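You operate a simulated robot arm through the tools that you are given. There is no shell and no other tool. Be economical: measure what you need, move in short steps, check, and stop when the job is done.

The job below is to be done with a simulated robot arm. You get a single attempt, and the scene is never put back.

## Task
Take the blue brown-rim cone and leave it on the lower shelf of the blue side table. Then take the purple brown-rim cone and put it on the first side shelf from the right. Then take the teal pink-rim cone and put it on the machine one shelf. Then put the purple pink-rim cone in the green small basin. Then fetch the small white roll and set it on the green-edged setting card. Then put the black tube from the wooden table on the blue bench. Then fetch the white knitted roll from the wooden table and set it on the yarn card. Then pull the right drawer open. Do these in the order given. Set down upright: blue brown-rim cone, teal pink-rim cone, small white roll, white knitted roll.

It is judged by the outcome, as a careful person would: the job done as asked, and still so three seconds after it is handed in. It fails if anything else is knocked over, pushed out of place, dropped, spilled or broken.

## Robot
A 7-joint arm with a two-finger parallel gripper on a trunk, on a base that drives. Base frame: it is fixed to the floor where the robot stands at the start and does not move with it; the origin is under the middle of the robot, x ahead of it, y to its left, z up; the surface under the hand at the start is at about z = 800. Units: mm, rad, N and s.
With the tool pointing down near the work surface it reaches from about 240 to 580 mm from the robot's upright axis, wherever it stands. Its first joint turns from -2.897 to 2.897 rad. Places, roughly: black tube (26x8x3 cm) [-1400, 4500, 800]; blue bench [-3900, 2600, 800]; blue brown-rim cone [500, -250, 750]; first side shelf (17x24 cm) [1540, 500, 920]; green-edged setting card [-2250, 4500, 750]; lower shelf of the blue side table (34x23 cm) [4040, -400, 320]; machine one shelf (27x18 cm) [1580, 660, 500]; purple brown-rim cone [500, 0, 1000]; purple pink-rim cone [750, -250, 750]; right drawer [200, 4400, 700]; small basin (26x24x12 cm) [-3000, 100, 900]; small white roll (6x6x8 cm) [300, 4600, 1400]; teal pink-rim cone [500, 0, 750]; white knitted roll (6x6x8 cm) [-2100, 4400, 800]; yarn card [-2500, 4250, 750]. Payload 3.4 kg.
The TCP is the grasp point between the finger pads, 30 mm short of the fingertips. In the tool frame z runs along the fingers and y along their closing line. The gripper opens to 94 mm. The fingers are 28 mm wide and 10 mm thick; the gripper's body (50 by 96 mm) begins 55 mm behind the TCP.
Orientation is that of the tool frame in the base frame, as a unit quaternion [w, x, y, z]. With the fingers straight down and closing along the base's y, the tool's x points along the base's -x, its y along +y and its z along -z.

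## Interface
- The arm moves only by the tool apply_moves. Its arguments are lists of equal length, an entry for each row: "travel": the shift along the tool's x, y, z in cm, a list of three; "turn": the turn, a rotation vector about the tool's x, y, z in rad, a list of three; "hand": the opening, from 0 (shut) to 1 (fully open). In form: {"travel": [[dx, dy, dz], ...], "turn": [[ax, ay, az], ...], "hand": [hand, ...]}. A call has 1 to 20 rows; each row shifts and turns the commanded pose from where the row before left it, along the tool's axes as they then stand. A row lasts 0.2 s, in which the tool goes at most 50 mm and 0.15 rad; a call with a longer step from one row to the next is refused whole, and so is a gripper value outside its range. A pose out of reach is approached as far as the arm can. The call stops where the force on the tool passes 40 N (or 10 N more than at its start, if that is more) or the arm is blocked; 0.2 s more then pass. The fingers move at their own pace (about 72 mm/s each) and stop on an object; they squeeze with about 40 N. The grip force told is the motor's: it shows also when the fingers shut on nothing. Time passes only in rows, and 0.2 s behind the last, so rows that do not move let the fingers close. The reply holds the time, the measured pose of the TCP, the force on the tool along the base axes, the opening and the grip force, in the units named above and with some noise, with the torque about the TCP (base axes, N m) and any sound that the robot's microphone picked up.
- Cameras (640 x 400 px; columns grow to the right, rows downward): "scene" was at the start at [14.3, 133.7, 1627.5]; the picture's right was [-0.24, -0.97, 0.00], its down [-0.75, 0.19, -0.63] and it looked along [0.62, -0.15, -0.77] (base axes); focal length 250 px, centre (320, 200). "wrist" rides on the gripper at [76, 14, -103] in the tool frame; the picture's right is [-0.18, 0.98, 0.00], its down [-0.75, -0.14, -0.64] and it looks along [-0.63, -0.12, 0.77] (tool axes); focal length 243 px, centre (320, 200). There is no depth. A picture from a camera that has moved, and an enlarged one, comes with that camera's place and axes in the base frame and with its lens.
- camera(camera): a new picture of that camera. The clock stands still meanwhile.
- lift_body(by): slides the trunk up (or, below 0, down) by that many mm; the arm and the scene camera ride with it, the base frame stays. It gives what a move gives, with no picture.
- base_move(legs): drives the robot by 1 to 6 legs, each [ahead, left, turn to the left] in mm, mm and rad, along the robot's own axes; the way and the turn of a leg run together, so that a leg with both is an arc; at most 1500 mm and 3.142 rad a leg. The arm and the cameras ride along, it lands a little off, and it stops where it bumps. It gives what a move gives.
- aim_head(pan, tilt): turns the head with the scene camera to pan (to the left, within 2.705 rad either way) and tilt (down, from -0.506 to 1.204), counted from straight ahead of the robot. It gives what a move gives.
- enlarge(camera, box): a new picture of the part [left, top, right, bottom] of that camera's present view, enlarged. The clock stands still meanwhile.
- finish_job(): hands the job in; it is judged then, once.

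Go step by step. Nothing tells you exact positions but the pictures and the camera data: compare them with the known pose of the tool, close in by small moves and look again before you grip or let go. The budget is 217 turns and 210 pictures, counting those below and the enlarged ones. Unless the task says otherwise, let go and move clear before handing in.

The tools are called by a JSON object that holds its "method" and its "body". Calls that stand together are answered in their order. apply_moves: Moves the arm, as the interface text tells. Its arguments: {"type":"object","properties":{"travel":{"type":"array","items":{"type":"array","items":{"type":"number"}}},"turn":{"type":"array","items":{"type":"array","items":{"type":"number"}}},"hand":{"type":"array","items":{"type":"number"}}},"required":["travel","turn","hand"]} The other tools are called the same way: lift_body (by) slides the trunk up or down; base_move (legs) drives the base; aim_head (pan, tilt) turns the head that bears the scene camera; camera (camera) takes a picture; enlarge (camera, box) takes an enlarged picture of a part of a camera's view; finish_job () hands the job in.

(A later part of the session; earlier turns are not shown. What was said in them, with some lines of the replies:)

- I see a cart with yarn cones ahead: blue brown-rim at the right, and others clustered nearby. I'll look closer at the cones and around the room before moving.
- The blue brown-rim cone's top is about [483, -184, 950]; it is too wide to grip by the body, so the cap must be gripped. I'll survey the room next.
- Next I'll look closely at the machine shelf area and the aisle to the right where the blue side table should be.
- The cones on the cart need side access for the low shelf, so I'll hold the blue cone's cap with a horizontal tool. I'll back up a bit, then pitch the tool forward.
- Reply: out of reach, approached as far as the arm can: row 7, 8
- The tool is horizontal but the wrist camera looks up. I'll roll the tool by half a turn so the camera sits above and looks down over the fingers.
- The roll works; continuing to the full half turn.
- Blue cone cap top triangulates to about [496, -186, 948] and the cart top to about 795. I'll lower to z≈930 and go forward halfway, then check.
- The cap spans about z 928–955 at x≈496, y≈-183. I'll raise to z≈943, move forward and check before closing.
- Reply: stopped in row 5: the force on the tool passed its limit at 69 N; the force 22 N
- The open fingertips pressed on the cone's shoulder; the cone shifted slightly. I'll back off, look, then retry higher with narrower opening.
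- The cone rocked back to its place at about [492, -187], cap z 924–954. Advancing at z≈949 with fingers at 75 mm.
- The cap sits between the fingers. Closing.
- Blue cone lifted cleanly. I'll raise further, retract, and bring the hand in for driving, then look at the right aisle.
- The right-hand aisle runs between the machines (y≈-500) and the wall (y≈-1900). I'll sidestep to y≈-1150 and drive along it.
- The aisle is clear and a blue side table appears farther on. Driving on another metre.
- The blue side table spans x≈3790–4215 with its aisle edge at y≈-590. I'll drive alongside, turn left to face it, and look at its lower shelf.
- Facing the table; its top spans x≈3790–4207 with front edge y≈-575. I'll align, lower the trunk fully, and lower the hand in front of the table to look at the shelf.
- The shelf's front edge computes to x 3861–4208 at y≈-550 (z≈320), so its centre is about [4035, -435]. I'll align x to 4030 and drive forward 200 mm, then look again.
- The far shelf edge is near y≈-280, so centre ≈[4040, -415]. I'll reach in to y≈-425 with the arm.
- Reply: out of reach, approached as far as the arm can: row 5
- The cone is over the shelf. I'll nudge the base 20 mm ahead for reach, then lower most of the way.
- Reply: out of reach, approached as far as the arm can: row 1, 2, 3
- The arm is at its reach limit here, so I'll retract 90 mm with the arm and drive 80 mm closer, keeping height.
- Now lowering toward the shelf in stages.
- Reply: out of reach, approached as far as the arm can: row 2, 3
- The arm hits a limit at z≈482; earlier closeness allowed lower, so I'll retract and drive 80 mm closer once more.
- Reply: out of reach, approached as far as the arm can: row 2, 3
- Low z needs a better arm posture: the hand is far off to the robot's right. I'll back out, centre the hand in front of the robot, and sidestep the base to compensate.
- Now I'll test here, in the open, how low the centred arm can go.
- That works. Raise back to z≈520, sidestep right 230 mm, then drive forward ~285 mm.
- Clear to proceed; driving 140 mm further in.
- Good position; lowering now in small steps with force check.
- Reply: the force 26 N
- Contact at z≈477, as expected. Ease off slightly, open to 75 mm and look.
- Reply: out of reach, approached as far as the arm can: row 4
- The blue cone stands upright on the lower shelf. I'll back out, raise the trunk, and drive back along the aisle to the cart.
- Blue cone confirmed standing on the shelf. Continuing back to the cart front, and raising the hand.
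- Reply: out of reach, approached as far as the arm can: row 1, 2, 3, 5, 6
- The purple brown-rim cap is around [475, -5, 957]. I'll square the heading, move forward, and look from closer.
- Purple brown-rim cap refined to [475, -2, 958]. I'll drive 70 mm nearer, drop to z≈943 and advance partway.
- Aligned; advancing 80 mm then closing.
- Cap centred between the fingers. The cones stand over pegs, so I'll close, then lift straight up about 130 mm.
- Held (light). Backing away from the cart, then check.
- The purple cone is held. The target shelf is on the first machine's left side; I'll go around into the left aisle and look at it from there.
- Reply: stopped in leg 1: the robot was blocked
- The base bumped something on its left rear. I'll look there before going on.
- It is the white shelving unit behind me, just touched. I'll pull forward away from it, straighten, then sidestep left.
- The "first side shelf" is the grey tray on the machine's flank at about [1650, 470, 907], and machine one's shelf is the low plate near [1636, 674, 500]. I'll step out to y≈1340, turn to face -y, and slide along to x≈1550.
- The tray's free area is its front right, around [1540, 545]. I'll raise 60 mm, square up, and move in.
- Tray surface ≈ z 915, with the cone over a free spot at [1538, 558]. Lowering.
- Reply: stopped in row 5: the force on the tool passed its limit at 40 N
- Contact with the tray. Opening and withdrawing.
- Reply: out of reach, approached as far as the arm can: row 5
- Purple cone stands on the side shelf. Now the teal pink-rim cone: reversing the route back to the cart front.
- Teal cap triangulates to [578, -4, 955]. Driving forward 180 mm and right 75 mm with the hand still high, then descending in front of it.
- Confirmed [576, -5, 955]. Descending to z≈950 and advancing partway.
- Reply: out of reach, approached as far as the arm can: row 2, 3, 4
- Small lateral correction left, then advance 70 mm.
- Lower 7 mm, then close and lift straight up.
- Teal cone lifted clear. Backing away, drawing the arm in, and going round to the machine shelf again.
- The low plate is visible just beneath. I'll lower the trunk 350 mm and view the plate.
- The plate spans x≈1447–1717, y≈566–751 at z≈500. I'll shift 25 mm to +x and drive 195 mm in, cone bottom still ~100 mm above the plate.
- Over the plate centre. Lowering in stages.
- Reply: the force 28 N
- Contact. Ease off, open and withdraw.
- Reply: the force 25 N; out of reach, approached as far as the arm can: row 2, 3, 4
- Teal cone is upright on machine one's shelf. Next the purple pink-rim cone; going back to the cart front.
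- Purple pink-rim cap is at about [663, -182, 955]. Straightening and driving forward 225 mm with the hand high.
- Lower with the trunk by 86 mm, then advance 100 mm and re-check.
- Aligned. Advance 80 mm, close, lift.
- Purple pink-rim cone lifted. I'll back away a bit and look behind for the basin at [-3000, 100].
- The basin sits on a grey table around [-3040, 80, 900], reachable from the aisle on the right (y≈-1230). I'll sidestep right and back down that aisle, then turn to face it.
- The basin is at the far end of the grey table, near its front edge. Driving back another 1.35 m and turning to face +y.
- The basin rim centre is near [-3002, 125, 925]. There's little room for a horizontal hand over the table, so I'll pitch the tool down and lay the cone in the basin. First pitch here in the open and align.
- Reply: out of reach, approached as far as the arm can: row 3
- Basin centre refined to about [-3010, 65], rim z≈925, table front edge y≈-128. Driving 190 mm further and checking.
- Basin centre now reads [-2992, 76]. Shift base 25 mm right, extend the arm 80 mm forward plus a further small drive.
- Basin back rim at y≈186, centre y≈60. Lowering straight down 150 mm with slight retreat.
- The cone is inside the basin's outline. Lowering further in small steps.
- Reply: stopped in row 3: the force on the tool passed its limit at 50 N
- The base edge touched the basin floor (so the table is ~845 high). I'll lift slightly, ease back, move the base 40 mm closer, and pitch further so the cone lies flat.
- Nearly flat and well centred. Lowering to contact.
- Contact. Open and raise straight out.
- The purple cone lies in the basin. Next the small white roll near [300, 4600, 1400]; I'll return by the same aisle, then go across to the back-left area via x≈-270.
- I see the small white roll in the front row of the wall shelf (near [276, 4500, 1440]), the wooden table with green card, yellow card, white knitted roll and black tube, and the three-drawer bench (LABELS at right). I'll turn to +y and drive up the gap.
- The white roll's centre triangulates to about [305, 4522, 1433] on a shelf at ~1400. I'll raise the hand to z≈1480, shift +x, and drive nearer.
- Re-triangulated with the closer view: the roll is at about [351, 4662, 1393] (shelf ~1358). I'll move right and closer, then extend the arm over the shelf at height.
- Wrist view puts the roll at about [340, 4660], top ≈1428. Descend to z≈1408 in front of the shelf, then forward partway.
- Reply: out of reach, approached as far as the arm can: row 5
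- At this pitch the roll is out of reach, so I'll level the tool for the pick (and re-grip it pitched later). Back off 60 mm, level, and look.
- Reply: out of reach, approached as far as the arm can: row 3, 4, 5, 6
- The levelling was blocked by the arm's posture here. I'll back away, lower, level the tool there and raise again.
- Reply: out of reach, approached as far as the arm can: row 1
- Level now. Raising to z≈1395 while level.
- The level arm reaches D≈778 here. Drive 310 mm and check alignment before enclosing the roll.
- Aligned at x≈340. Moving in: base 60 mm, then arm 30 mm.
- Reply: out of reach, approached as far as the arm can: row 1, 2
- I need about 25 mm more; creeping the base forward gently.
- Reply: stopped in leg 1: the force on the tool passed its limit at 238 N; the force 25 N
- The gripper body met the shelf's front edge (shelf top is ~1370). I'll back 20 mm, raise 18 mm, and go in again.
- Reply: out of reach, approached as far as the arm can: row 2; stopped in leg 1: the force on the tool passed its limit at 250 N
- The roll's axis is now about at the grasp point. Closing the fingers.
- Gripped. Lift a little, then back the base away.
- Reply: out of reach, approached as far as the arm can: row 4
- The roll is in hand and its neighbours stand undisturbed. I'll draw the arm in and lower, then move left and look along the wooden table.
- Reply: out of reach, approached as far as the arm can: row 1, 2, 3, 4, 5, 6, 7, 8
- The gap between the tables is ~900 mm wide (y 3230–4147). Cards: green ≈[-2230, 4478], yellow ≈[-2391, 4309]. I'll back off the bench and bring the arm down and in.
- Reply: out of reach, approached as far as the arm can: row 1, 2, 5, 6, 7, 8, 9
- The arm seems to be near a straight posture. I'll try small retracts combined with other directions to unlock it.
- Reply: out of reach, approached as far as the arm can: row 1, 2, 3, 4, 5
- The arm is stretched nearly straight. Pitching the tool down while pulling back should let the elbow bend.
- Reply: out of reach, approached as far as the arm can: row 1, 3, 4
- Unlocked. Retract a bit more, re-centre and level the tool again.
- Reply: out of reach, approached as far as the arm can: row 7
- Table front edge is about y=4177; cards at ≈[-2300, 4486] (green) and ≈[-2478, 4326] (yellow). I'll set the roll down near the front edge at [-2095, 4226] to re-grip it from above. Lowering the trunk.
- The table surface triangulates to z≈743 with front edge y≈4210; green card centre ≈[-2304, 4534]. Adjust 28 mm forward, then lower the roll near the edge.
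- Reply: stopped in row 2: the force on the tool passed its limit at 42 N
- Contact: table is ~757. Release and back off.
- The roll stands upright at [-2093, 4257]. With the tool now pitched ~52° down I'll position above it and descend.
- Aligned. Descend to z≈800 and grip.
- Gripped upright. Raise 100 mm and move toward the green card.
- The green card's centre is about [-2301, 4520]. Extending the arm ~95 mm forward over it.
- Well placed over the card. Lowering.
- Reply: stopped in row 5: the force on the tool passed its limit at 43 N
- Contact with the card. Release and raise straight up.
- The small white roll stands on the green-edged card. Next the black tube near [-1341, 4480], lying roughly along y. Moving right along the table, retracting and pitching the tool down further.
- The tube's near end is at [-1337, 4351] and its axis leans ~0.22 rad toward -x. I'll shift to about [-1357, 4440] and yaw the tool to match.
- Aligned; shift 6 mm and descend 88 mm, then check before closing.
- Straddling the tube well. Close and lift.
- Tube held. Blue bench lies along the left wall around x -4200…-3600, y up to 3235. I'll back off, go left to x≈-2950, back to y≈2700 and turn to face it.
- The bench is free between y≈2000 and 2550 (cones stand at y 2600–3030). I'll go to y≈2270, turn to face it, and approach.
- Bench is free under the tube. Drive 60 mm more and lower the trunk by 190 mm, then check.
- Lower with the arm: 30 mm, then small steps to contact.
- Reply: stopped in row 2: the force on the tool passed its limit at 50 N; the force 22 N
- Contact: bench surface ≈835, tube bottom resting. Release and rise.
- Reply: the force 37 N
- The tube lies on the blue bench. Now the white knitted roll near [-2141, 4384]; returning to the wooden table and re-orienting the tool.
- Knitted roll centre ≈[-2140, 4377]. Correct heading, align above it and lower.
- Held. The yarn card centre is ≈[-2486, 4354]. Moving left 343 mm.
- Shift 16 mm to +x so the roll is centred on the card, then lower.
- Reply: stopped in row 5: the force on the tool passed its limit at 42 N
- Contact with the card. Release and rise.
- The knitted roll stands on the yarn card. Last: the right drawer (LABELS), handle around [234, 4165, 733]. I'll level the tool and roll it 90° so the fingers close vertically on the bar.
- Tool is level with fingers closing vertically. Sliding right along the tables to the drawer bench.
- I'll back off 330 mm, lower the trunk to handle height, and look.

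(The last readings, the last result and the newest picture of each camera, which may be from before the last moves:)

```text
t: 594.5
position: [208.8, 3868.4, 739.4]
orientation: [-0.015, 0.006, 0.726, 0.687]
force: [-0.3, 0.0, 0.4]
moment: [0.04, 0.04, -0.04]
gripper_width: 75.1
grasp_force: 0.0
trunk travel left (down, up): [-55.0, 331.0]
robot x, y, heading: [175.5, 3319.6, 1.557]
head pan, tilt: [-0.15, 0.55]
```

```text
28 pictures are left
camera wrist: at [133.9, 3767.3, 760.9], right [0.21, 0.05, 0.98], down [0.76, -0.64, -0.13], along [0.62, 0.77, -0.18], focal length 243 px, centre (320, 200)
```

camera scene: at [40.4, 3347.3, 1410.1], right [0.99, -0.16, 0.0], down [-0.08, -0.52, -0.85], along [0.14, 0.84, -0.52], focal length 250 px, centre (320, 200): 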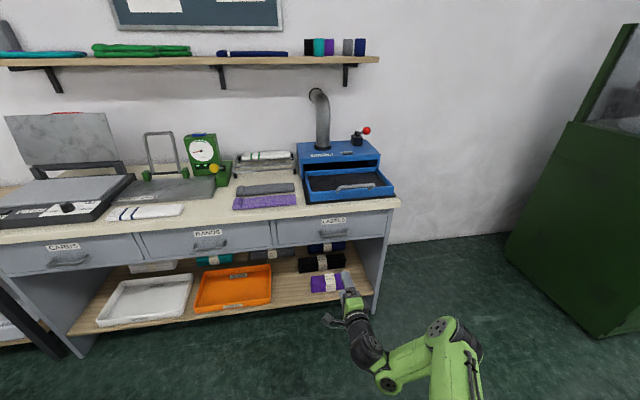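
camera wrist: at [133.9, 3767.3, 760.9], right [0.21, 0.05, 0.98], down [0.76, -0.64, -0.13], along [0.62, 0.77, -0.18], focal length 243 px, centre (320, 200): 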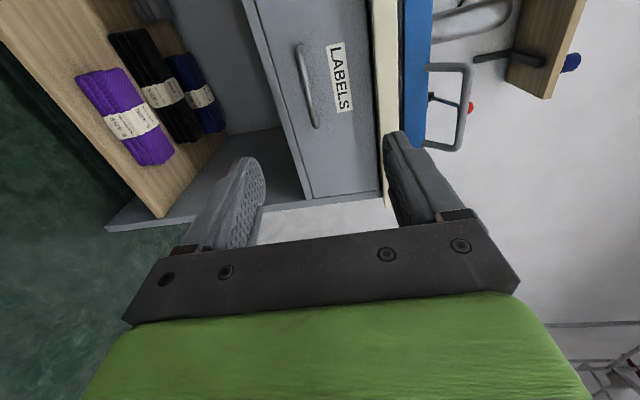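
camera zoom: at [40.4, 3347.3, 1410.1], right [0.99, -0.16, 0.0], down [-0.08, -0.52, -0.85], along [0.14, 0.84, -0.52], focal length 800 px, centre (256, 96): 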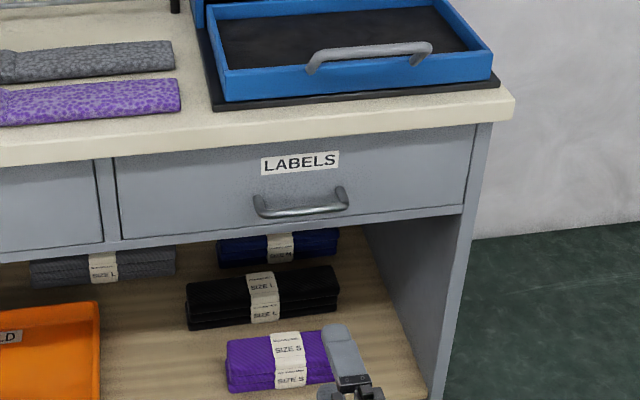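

Handle triangulates to about [243, 4202, 684]. Lower 54 mm, shift right 34 mm, and advance most of the way, then check.

{"method": "lift_body", "body": {"by": -54}}

{"method": "base_move", "body": {"legs": [[0, -36, 0.01], [220, 0, 0]]}}

{"method": "camera", "body": {"camera": "wrist"}}

{"method": "enlarge", "body": {"camera": "scene", "box": [240, 230, 440, 380]}}

```text
t: 595.4
position: [208.8, 3869.3, 686.2]
orientation: [-0.015, 0.007, 0.725, 0.689]
force: [-0.4, -0.9, 0.1]
moment: [0.04, 0.0, 0.01]
gripper_width: 75.4
grasp_force: 0.1
trunk travel left (down, up): [-1.0, 385.0]
robot x, y, heading: [179.2, 3316.9, 1.561]
head pan, tilt: [-0.15, 0.55]
```

```text
t: 597.6
position: [242.3, 4091.2, 685.6]
orientation: [-0.017, 0.004, 0.726, 0.687]
force: [0.3, -0.1, 0.2]
moment: [0.02, 0.02, -0.01]
gripper_width: 75.0
grasp_force: 0.1
trunk travel left (down, up): [-1.0, 385.0]
robot x, y, heading: [216.0, 3540.4, 1.567]
head pan, tilt: [-0.15, 0.55]
```

```text
27 pictures are left
camera wrist: at [168.1, 3989.6, 708.0], right [0.21, 0.06, 0.98], down [0.76, -0.64, -0.13], along [0.61, 0.77, -0.18], focal length 243 px, centre (320, 200)
```

wrist: 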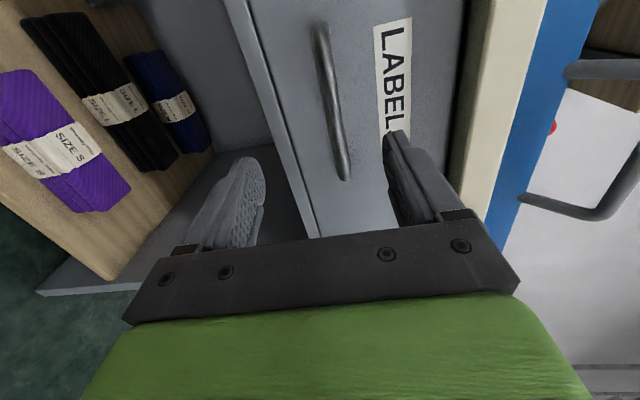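

```text
2.67 times, centred on (340, 305) of scene
camera zoom: at [77.2, 3569.2, 1357.4], right [0.99, -0.15, 0.0], down [-0.08, -0.52, -0.85], along [0.13, 0.84, -0.52], focal length 667 px, centre (267, -80)
```

zoom: 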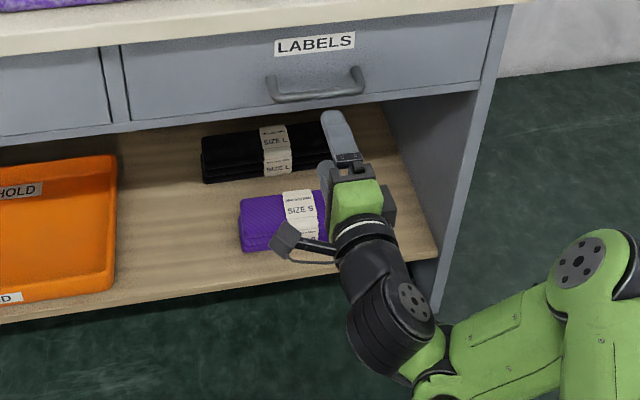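

Handle refined to [238, 4190, 690]. Raise 4 mm and advance 75 mm so the fingertips pass above and below the bar.

{"method": "apply_moves", "body": {"travel": [[0, 0.5, 0], [0, 0, 0]], "turn": [[0, 0, 0], [0, 0, 0]], "hand": [0.65, 0.65]}}

{"method": "base_move", "body": {"legs": [[75, 0, 0]]}}

{"method": "camera", "body": {"camera": "wrist"}}

{"method": "enlarge", "body": {"camera": "scene", "box": [260, 240, 420, 360]}}

```text
t: 598.2
position: [243.0, 4091.3, 690.9]
orientation: [-0.016, 0.004, 0.726, 0.688]
force: [0.3, 0.1, 0.2]
moment: [0.01, 0.0, 0.0]
gripper_width: 61.2
grasp_force: 0.1
trunk travel left (down, up): [-1.0, 385.0]
robot x, y, heading: [218.5, 3537.0, 1.564]
head pan, tilt: [-0.15, 0.55]
```

```text
t: 599.2
position: [242.3, 4166.3, 689.9]
orientation: [-0.017, 0.003, 0.725, 0.688]
force: [0.4, 0.4, 0.2]
moment: [0.03, 0.02, -0.03]
gripper_width: 61.0
grasp_force: 0.1
trunk travel left (down, up): [-1.0, 385.0]
robot x, y, heading: [216.7, 3610.9, 1.568]
head pan, tilt: [-0.15, 0.55]
```

```text
25 pictures are left
camera wrist: at [168.1, 4065.0, 712.5], right [0.21, 0.06, 0.98], down [0.76, -0.63, -0.13], along [0.61, 0.77, -0.18], focal length 243 px, centre (320, 200)
```

wrist: 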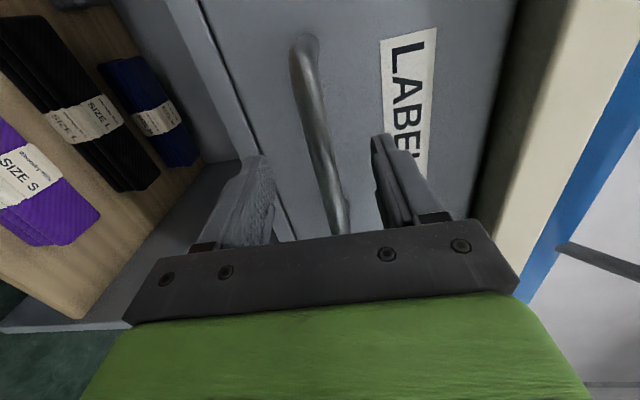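

```text
3.33 times, centred on (340, 300) of scene
camera zoom: at [77.6, 3645.0, 1357.4], right [0.99, -0.15, 0.0], down [-0.08, -0.52, -0.85], along [0.13, 0.84, -0.52], focal length 834 px, centre (253, -133)
```

zoom: 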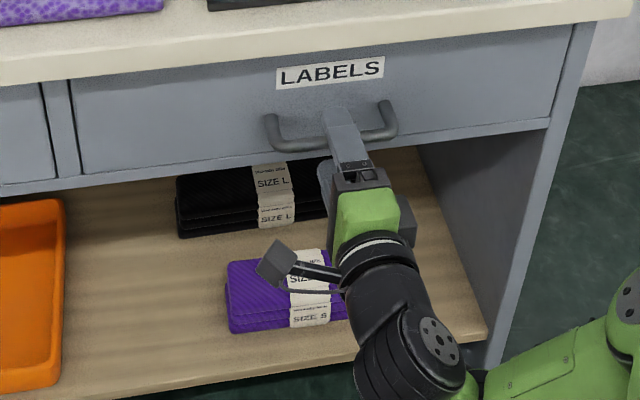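

The bar is between the fingers. Closing on it.

{"method": "apply_moves", "body": {"travel": [[0, 0, 0.3], [0, 0, 0], [0, 0, 0], [0, 0, 0], [0, 0, 0]], "turn": [[0, 0, 0], [0, 0, 0], [0, 0, 0], [0, 0, 0], [0, 0, 0]], "hand": [0.55, 0.35, 0.15, 0, 0]}}

{"method": "camera", "body": {"camera": "wrist"}}

```text
t: 600.4
position: [241.8, 4170.1, 693.6]
orientation: [-0.017, 0.002, 0.724, 0.69]
force: [0.6, 1.3, 20.4]
moment: [0.39, -1.32, 0.12]
gripper_width: 14.0
grasp_force: 44.7
trunk travel left (down, up): [-1.0, 385.0]
robot x, y, heading: [217.8, 3612.5, 1.571]
head pan, tilt: [-0.15, 0.55]
```

```text
23 pictures are left
camera wrist: at [167.9, 4067.4, 714.3], right [0.21, 0.05, 0.98], down [0.76, -0.63, -0.13], along [0.61, 0.77, -0.17], focal length 243 px, centre (320, 200)
```

wrist: 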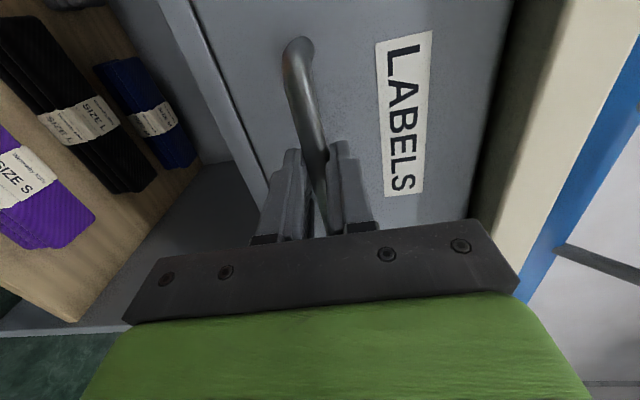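

Bar gripped (14 mm). Relieve vertically, then pull back gently by driving.

{"method": "apply_moves", "body": {"travel": [[0, 0.3, 0], [0, 0, -1], [0, 0, -1.5], [0, 0, -2], [0, 0, 0]], "turn": [[0, 0, 0], [0, 0, 0], [0, 0, 0], [0, 0, 0], [0, 0, 0]], "hand": [0, 0, 0, 0, 0]}}

{"method": "camera", "body": {"camera": "wrist"}}

```text
t: 601.6
position: [242.3, 4125.6, 692.7]
orientation: [-0.015, 0.002, 0.728, 0.685]
force: [-1.9, -0.3, -16.0]
moment: [-0.3, -1.24, -0.03]
gripper_width: 13.9
grasp_force: 44.7
trunk travel left (down, up): [-1.0, 385.0]
robot x, y, heading: [216.6, 3615.4, 1.567]
head pan, tilt: [-0.15, 0.55]
```

```text
22 pictures are left
camera wrist: at [168.0, 4024.2, 716.1], right [0.21, 0.06, 0.98], down [0.76, -0.63, -0.12], along [0.61, 0.77, -0.18], focal length 243 px, centre (320, 200)
```

wrist: 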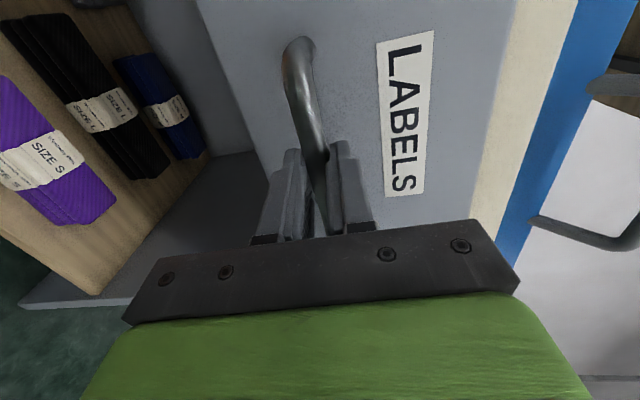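

The drawer follows. Pulling further with the base.

{"method": "base_move", "body": {"legs": [[-110, 0, 0]]}}

{"method": "base_move", "body": {"legs": [[-100, 0, 0]]}}

{"method": "camera", "body": {"camera": "scene"}}

{"method": "camera", "body": {"camera": "wrist"}}

```text
t: 602.8
position: [241.3, 4015.0, 693.1]
orientation: [-0.016, 0.002, 0.729, 0.684]
force: [-1.3, -1.7, -26.8]
moment: [-0.54, -1.27, 0.08]
gripper_width: 14.1
grasp_force: 45.2
trunk travel left (down, up): [-1.0, 385.0]
robot x, y, heading: [215.2, 3502.8, 1.57]
head pan, tilt: [-0.15, 0.55]
```

```text
t: 604.0
position: [242.4, 3912.8, 692.6]
orientation: [-0.014, 0.002, 0.729, 0.684]
force: [-4.8, -0.9, -10.9]
moment: [-0.26, -1.26, 0.62]
gripper_width: 14.0
grasp_force: 45.4
trunk travel left (down, up): [-1.0, 385.0]
robot x, y, heading: [215.8, 3403.4, 1.564]
head pan, tilt: [-0.15, 0.55]
```

```text
21 pictures are left
camera scene: at [76.0, 3432.8, 1357.3], right [0.99, -0.15, 0.0], down [-0.08, -0.52, -0.85], along [0.13, 0.84, -0.52], focal length 250 px, centre (320, 200)
```

scene: 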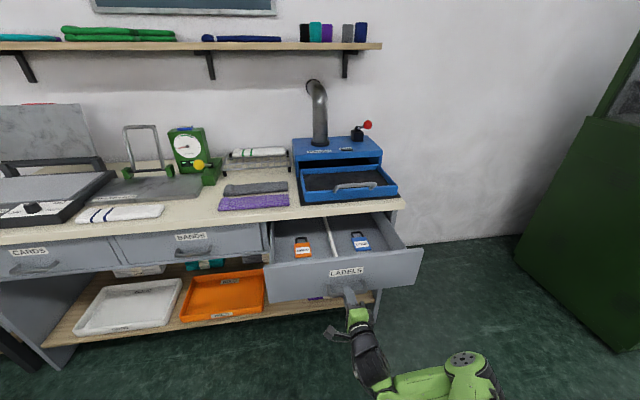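

```text
20 pictures are left
camera wrist: at [167.5, 3811.6, 716.1], right [0.21, 0.07, 0.98], down [0.76, -0.64, -0.12], along [0.61, 0.77, -0.18], focal length 243 px, centre (320, 200)
```

wrist: 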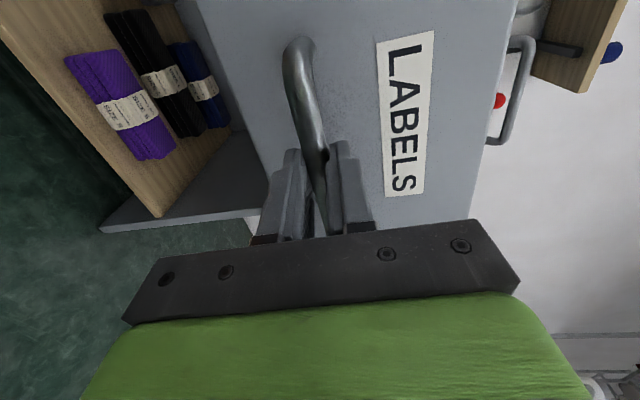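

The drawer is open about 255 mm with its contents in place. Release the handle and back away.

{"method": "apply_moves", "body": {"travel": [[0, 0, 0], [0, 0, 0], [0, 0, 0], [0, 0, 0]], "turn": [[0, 0, 0], [0, 0, 0], [0, 0, 0], [0, 0, 0]], "hand": [0.3, 0.5, 0.65, 0.65]}}

{"method": "base_move", "body": {"legs": [[-150, 0, 0]]}}

{"method": "camera", "body": {"camera": "scene"}}

{"method": "aim_head", "body": {"pan": 0.95, "tilt": 0.45}}

{"method": "camera", "body": {"camera": "scene"}}

```text
t: 605.0
position: [242.3, 3913.5, 693.9]
orientation: [-0.014, 0.002, 0.729, 0.684]
force: [0.2, 0.5, 0.2]
moment: [0.01, -0.02, -0.01]
gripper_width: 60.8
grasp_force: 0.1
trunk travel left (down, up): [-1.0, 385.0]
robot x, y, heading: [215.0, 3401.7, 1.566]
head pan, tilt: [-0.15, 0.55]
```

```text
t: 606.3
position: [239.6, 3765.2, 693.1]
orientation: [-0.017, 0.001, 0.729, 0.684]
force: [0.2, -0.9, -0.4]
moment: [-0.03, 0.0, 0.03]
gripper_width: 61.2
grasp_force: 0.1
trunk travel left (down, up): [-1.0, 385.0]
robot x, y, heading: [214.7, 3253.1, 1.574]
head pan, tilt: [-0.15, 0.55]
```

```text
19 pictures are left
camera scene: at [76.2, 3282.5, 1357.4], right [0.99, -0.15, 0.0], down [-0.08, -0.52, -0.85], along [0.13, 0.84, -0.52], focal length 250 px, centre (320, 200)
```

scene: 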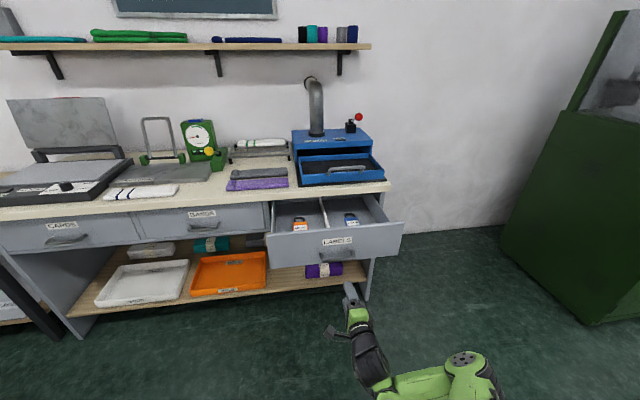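

```text
t: 607.6
position: [240.4, 3766.0, 693.8]
orientation: [-0.018, 0.001, 0.729, 0.684]
force: [-0.3, -0.4, 0.6]
moment: [0.02, 0.0, -0.05]
gripper_width: 61.3
grasp_force: 0.1
trunk travel left (down, up): [-1.0, 385.0]
robot x, y, heading: [215.2, 3252.0, 1.57]
head pan, tilt: [0.949, 0.45]
```

```text
18 pictures are left
camera scene: at [-11.9, 3247.7, 1366.5], right [0.58, 0.81, 0.0], down [0.35, -0.25, -0.9], along [-0.73, 0.53, -0.44], focal length 250 px, centre (320, 200)
```

scene: 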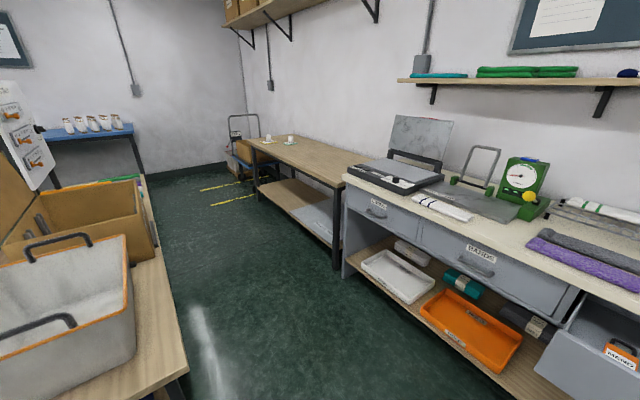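

Everything is in its place, both white rolls are standing on their cards, the drawer is open, and the hand is clear of everything. I'm handing the job in.

{"method": "finish_job", "body": {}}

```text
The job is handed in.
```

I did all eight tasks in the order given and handed the job in. The four items that had to stand upright were upright when I last saw them, and the right drawer is open about 255 mm.

- **Purple pink-rim cone:** it lies on its side in the green basin, since you did not ask for it upright.
- **Bumps on the way:** my base touched the white shelving unit once, and the gripper hit the wall shelf edge twice, with forces near 250 N, while fetching the small white roll. Nothing fell or moved that I could see.
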